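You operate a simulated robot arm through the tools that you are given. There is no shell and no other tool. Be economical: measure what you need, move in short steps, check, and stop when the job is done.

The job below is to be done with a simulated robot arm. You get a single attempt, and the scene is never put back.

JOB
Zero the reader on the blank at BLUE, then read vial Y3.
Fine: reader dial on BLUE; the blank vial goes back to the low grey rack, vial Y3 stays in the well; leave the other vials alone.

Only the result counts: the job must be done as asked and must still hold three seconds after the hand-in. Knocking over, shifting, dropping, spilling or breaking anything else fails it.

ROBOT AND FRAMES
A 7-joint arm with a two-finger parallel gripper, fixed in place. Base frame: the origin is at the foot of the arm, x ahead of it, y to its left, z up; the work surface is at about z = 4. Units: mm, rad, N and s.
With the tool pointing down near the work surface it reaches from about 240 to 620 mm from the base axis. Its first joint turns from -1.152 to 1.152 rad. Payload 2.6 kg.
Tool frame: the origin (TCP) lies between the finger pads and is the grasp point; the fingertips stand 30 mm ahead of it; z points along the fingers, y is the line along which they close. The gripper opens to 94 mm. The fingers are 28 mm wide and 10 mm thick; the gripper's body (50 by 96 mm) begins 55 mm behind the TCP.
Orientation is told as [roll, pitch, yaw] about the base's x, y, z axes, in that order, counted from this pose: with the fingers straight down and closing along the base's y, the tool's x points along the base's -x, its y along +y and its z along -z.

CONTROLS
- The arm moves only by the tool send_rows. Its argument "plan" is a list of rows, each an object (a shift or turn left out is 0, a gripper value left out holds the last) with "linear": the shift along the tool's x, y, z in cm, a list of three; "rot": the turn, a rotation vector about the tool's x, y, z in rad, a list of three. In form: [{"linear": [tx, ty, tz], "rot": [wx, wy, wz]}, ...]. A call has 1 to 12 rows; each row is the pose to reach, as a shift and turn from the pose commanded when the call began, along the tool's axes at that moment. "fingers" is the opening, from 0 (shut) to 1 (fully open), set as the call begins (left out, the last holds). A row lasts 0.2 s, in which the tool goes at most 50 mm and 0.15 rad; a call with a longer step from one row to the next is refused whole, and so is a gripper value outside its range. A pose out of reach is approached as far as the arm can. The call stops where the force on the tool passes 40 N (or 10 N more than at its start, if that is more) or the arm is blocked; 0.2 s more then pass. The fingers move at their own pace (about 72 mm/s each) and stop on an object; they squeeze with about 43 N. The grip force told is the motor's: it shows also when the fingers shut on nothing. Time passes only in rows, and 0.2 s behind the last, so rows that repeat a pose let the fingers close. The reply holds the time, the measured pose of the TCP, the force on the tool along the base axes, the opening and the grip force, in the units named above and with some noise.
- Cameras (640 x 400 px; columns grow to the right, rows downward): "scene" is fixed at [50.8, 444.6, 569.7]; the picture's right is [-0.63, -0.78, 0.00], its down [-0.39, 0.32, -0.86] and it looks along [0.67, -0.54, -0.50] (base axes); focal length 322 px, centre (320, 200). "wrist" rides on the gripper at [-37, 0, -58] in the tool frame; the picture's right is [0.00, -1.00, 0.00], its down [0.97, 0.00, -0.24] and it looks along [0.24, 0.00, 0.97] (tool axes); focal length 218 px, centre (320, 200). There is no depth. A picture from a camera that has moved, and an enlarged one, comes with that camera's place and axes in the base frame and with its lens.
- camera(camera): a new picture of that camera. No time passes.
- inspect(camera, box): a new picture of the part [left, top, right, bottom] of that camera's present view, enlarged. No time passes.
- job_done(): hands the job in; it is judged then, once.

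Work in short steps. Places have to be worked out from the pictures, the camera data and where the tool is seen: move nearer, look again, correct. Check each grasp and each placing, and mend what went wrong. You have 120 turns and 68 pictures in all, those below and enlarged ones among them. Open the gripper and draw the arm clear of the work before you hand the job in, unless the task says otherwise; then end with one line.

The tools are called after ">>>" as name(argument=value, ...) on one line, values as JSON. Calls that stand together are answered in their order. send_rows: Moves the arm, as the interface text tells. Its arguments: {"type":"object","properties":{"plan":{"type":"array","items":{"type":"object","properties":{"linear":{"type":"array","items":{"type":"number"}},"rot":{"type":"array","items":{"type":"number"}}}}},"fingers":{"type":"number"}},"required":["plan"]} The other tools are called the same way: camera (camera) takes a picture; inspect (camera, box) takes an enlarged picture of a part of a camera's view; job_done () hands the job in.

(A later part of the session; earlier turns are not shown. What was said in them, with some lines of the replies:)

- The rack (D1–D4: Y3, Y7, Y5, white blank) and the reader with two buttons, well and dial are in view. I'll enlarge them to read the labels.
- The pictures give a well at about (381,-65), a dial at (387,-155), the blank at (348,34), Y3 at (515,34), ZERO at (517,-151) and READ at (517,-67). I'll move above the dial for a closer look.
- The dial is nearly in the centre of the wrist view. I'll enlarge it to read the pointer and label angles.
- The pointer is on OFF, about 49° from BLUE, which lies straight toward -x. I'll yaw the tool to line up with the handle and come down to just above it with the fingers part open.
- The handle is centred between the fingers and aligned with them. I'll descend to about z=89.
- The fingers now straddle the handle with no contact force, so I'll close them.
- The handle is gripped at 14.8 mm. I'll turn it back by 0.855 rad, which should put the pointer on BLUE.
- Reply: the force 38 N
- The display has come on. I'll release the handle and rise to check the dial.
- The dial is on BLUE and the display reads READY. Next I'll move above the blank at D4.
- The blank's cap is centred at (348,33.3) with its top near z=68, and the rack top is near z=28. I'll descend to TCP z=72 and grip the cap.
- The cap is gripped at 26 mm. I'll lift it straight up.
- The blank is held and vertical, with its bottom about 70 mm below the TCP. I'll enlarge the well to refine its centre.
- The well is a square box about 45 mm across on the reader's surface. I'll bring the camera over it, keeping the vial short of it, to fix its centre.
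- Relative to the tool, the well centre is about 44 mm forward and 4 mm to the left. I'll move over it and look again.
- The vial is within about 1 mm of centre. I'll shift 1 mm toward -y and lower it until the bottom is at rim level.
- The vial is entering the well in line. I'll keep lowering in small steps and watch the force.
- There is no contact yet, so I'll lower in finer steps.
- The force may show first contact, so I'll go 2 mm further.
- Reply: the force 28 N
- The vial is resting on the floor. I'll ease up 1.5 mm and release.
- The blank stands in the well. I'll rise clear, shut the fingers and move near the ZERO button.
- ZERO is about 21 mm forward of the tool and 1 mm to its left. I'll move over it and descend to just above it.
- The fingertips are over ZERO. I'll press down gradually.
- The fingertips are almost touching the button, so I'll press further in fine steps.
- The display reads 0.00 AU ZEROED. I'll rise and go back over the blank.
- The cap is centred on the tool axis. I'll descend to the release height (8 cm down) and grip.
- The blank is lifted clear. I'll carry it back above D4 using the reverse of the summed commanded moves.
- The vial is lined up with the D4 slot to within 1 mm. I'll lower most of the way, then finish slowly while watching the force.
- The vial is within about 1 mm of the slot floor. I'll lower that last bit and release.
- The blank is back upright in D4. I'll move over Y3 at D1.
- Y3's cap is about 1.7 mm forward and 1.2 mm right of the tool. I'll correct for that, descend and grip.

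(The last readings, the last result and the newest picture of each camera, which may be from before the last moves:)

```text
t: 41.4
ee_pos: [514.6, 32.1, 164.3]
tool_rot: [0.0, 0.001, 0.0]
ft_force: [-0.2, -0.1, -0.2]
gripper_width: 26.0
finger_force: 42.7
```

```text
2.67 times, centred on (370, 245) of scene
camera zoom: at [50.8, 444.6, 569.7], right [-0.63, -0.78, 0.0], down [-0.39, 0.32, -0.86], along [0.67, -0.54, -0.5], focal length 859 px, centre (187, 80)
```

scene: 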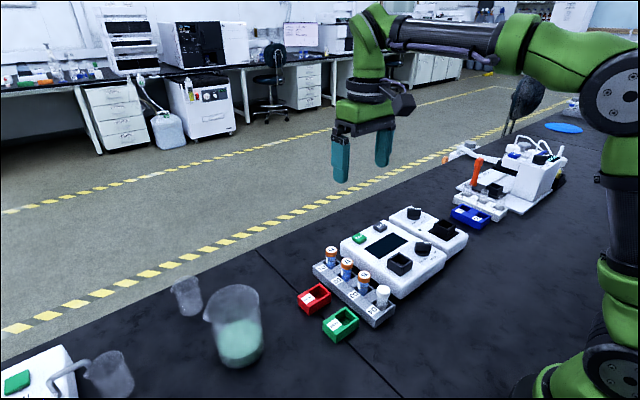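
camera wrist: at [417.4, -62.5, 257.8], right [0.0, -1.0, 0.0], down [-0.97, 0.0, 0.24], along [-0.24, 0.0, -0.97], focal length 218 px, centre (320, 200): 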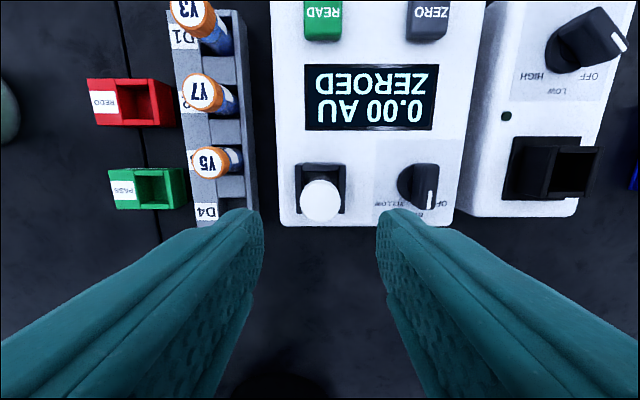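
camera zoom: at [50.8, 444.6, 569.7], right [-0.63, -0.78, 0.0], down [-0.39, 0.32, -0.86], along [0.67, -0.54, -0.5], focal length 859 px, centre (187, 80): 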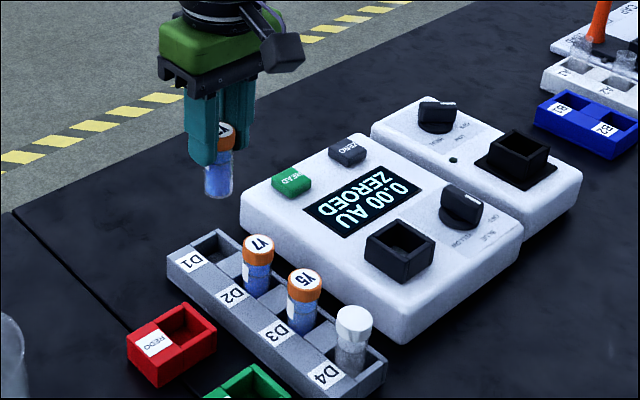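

Y3 is held upright. I'll carry it above the well, 134 mm back and 95 mm to the right.

>>> send_rows(plan=[{"linear": [2, -1.4, -0.5]}, {"linear": [5, -3.5, -0.5]}, {"linear": [8, -5.7, -0.5]}, {"linear": [11, -7.8, -0.5]}, {"linear": [13.42, -9.53, 0]}, {"linear": [13.42, -9.53, 0]}])

>>> send_rows(plan=[{"linear": [0, 0, 1]}, {"linear": [0, 0, 2]}, {"linear": [0, 0, 2.5]}, {"linear": [0, 0, 2.5]}])

>>> inspect(camera="wrist", box=[240, 100, 400, 300])

>>> inspect(camera="scene", box=[350, 190, 450, 300])

```text
t: 42.8
ee_pos: [379.8, -64.3, 165.1]
tool_rot: [0.0, 0.0, -0.001]
ft_force: [0.0, 0.0, -0.1]
gripper_width: 25.8
finger_force: 42.6
```

```text
t: 43.8
ee_pos: [378.6, -63.7, 138.3]
tool_rot: [0.001, 0.001, -0.002]
ft_force: [-0.6, -0.7, -0.4]
gripper_width: 26.0
finger_force: 42.9
```

```text
2.00 times, centred on (320, 200) of wrist
camera zoom: at [417.7, -62.8, 196.8], right [0.0, -1.0, 0.0], down [-0.97, 0.0, 0.24], along [-0.24, 0.0, -0.97], focal length 436 px, centre (320, 200)
```

zoom: 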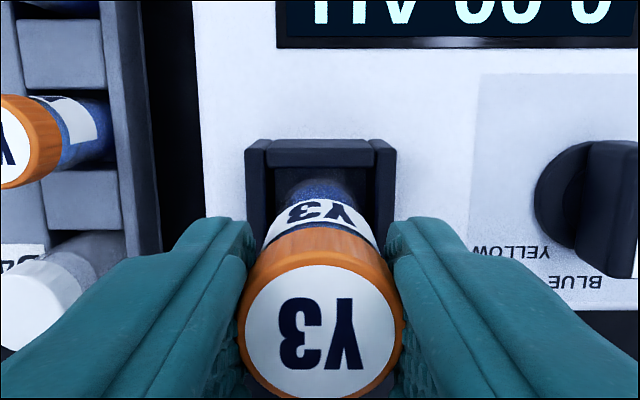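

```text
3.64 times, centred on (400, 245) of scene
camera zoom: at [50.8, 444.6, 569.7], right [-0.63, -0.78, 0.0], down [-0.39, 0.32, -0.86], along [0.67, -0.54, -0.5], focal length 1171 px, centre (29, 36)
```

zoom: 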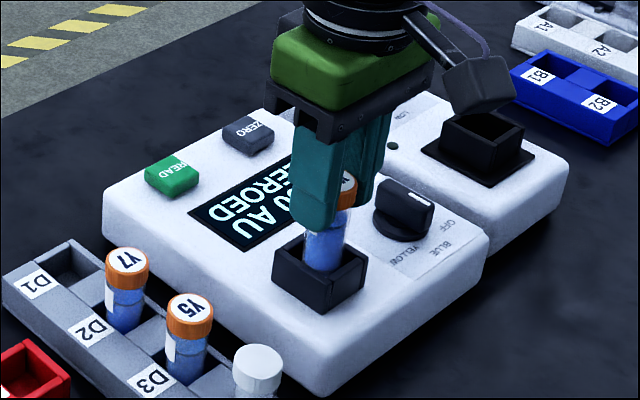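

The picture matches the blank's placement, except the tool is about 1.3 mm further back. I'll correct that and lower to the floor.

>>> send_rows(plan=[{"linear": [-0.13, 0, 0]}, {"linear": [-0.13, 0, 0.5]}, {"linear": [-0.13, 0, 1.0]}, {"linear": [-0.13, 0, 1.4]}, {"linear": [-0.13, 0, 1.7]}, {"linear": [-0.13, 0, 1.9]}, {"linear": [-0.13, 0, 1.9]}])

```text
t: 45.4
ee_pos: [380.2, -63.4, 118.6]
tool_rot: [0.0, -0.001, 0.0]
ft_force: [0.0, -0.6, -0.3]
gripper_width: 26.3
finger_force: 42.8
```

There is no contact yet, so I'll lower another 2 mm in fine steps.

>>> send_rows(plan=[{"linear": [0, 0, 0.07]}, {"linear": [0, 0, 0.14]}, {"linear": [0, 0, 0.2]}, {"linear": [0, 0, 0.2]}])

```text
t: 46.4
ee_pos: [382.3, -64.0, 119.5]
tool_rot: [0.0, -0.003, -0.003]
ft_force: [-6.9, 1.5, 26.3]
gripper_width: 25.9
finger_force: 43.2
```

Y3 is on the floor of the well. I'll ease up 1 mm, release and rise.

>>> send_rows(plan=[{"linear": [0, 0, -0.12]}, {"linear": [0, 0, -0.12]}])

>>> send_rows(fingers=0.5, plan=[{}, {}, {}])

>>> send_rows(plan=[{"linear": [0, 0, -3]}, {"linear": [0, 0, -6]}, {"linear": [0, 0, -8]}, {"linear": [0, 0, -8]}])

>>> inspect(camera="scene", box=[340, 190, 460, 300])

```text
t: 47.0
ee_pos: [381.3, -65.0, 120.0]
tool_rot: [0.0, -0.003, 0.001]
ft_force: [2.4, -0.6, 8.9]
gripper_width: 26.2
finger_force: 43.0
```

```text
t: 47.8
ee_pos: [383.2, -64.8, 119.2]
tool_rot: [0.0, -0.001, 0.0]
ft_force: [-0.3, -0.4, -0.6]
gripper_width: 46.6
finger_force: 0.1
```

```text
t: 48.8
ee_pos: [383.0, -63.3, 200.5]
tool_rot: [0.001, 0.0, 0.0]
ft_force: [0.2, -0.4, -0.1]
gripper_width: 46.8
finger_force: 0.0
```

```text
3.64 times, centred on (400, 245) of scene
camera zoom: at [50.8, 444.6, 569.7], right [-0.63, -0.78, 0.0], down [-0.39, 0.32, -0.86], along [0.67, -0.54, -0.5], focal length 1171 px, centre (29, 36)
```

zoom: 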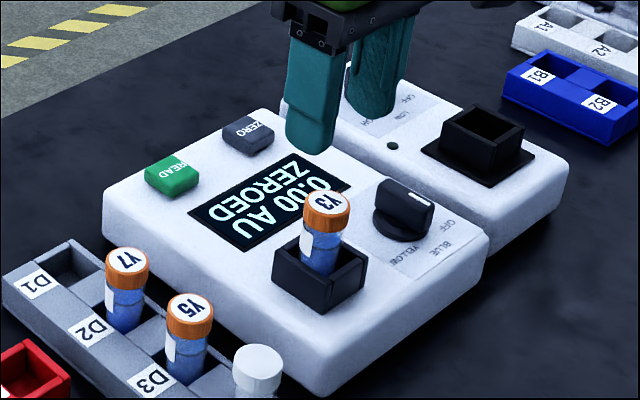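

Y3 is seated. I'll shut the fingers, move over READ at about (516,-66) and come down to just above it.

>>> send_rows(fingers=0, plan=[{"linear": [-4, 0, 0]}, {"linear": [-8, -0.1, 0]}, {"linear": [-12, -0.2, 1]}, {"linear": [-13.4, -0.2, 4]}, {"linear": [-13.4, -0.2, 7]}, {"linear": [-13.4, -0.2, 9.5]}, {"linear": [-13.4, -0.2, 9.5]}])

>>> inspect(camera="wrist", box=[220, 100, 420, 250])

>>> inspect(camera="scene", box=[340, 190, 460, 300])

```text
t: 50.4
ee_pos: [515.8, -66.5, 103.2]
tool_rot: [0.0, 0.0, -0.002]
ft_force: [-0.5, 0.9, 0.1]
gripper_width: 0.2
finger_force: 33.4
```

```text
2.67 times, centred on (320, 175) of wrist
camera zoom: at [553.9, -64.6, 161.6], right [0.0, -1.0, 0.0], down [-0.97, 0.0, 0.24], along [-0.24, 0.0, -0.97], focal length 582 px, centre (320, 267)
```

zoom: 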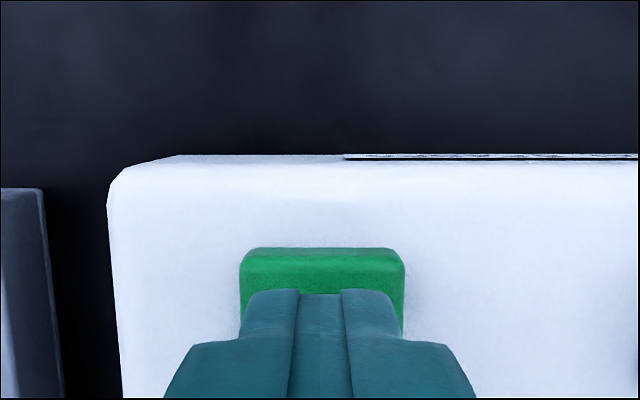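

```text
3.64 times, centred on (400, 245) of scene
camera zoom: at [50.8, 444.6, 569.7], right [-0.63, -0.78, 0.0], down [-0.39, 0.32, -0.86], along [0.67, -0.54, -0.5], focal length 1171 px, centre (29, 36)
```

zoom: 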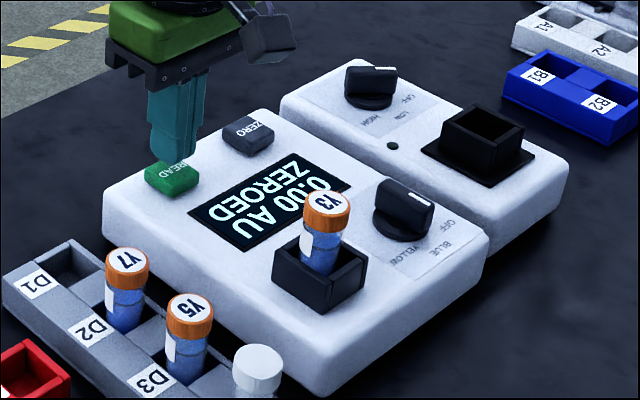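

The fingertips are centred over READ. I'll press to the depth that worked for ZERO, about z=86.

>>> send_rows(plan=[{"linear": [0, 0, 0.6]}, {"linear": [0, 0, 1.1]}, {"linear": [0, 0, 1.3]}, {"linear": [0, 0, 1.45]}, {"linear": [0, 0, 1.6]}, {"linear": [0, 0, 1.75]}, {"linear": [0, 0, 1.75]}])

>>> inspect(camera="scene", box=[340, 190, 460, 300])

```text
t: 52.0
ee_pos: [515.5, -65.8, 87.3]
tool_rot: [-0.001, -0.002, -0.002]
ft_force: [-1.2, 0.7, 5.8]
gripper_width: 0.0
finger_force: 33.0
```

```text
3.64 times, centred on (400, 245) of scene
camera zoom: at [50.8, 444.6, 569.7], right [-0.63, -0.78, 0.0], down [-0.39, 0.32, -0.86], along [0.67, -0.54, -0.5], focal length 1171 px, centre (29, 36)
```

zoom: 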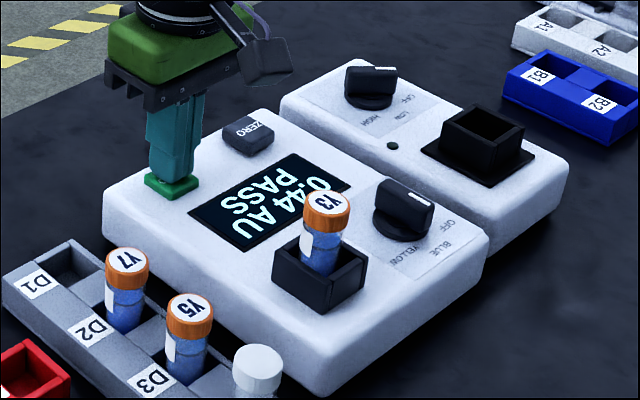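

The reading is 0.44 AU PASS, and the job says Y3 stays in the well. I'll rise clear, open the gripper and do a final check.

>>> send_rows(plan=[{"linear": [0, 0, -3]}, {"linear": [0, 0, -7]}, {"linear": [0, 0, -11]}, {"linear": [0, 0, -15]}, {"linear": [0, 0, -19]}, {"linear": [0, 0, -19]}])

>>> send_rows(fingers=1, plan=[{}, {}, {}, {}])

>>> camera(camera="scene")

>>> camera(camera="wrist")

```text
t: 53.4
ee_pos: [514.8, -66.4, 277.2]
tool_rot: [0.0, 0.0, 0.0]
ft_force: [-0.3, -0.4, 0.5]
gripper_width: 0.0
finger_force: 33.1
```

```text
t: 54.4
ee_pos: [515.4, -66.1, 277.6]
tool_rot: [0.0, 0.0, -0.002]
ft_force: [0.6, -0.2, -0.6]
gripper_width: 93.9
finger_force: 0.1
```

```text
20 pictures are left
```

scene: 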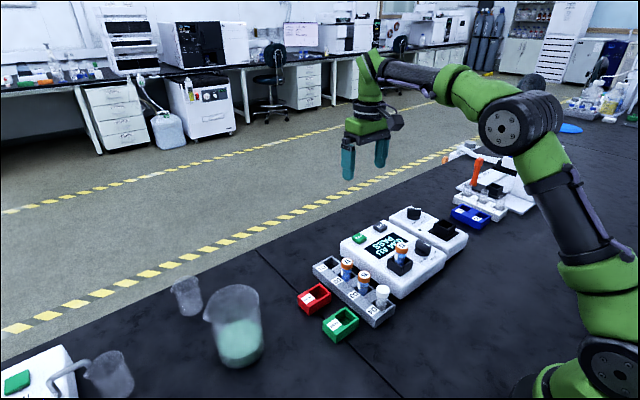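

```text
19 pictures are left
camera wrist: at [553.0, -64.7, 334.5], right [0.0, -1.0, 0.0], down [-0.97, 0.0, 0.24], along [-0.24, 0.0, -0.97], focal length 218 px, centre (320, 200)
```

wrist: 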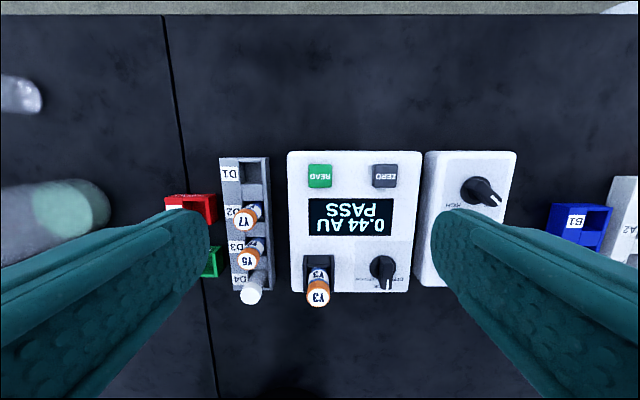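

The dial is on BLUE, the blank is in D4, Y3 is in the well with its reading shown, and the arm is clear. I'm handing in.

>>> job_done()

```text
The job is handed in.
```

I zeroed the reader on the blank at BLUE and read vial Y3: 0.44 AU, PASS; the blank is back in the grey rack at D4, Y3 is still in the well, and the other vials were not touched.
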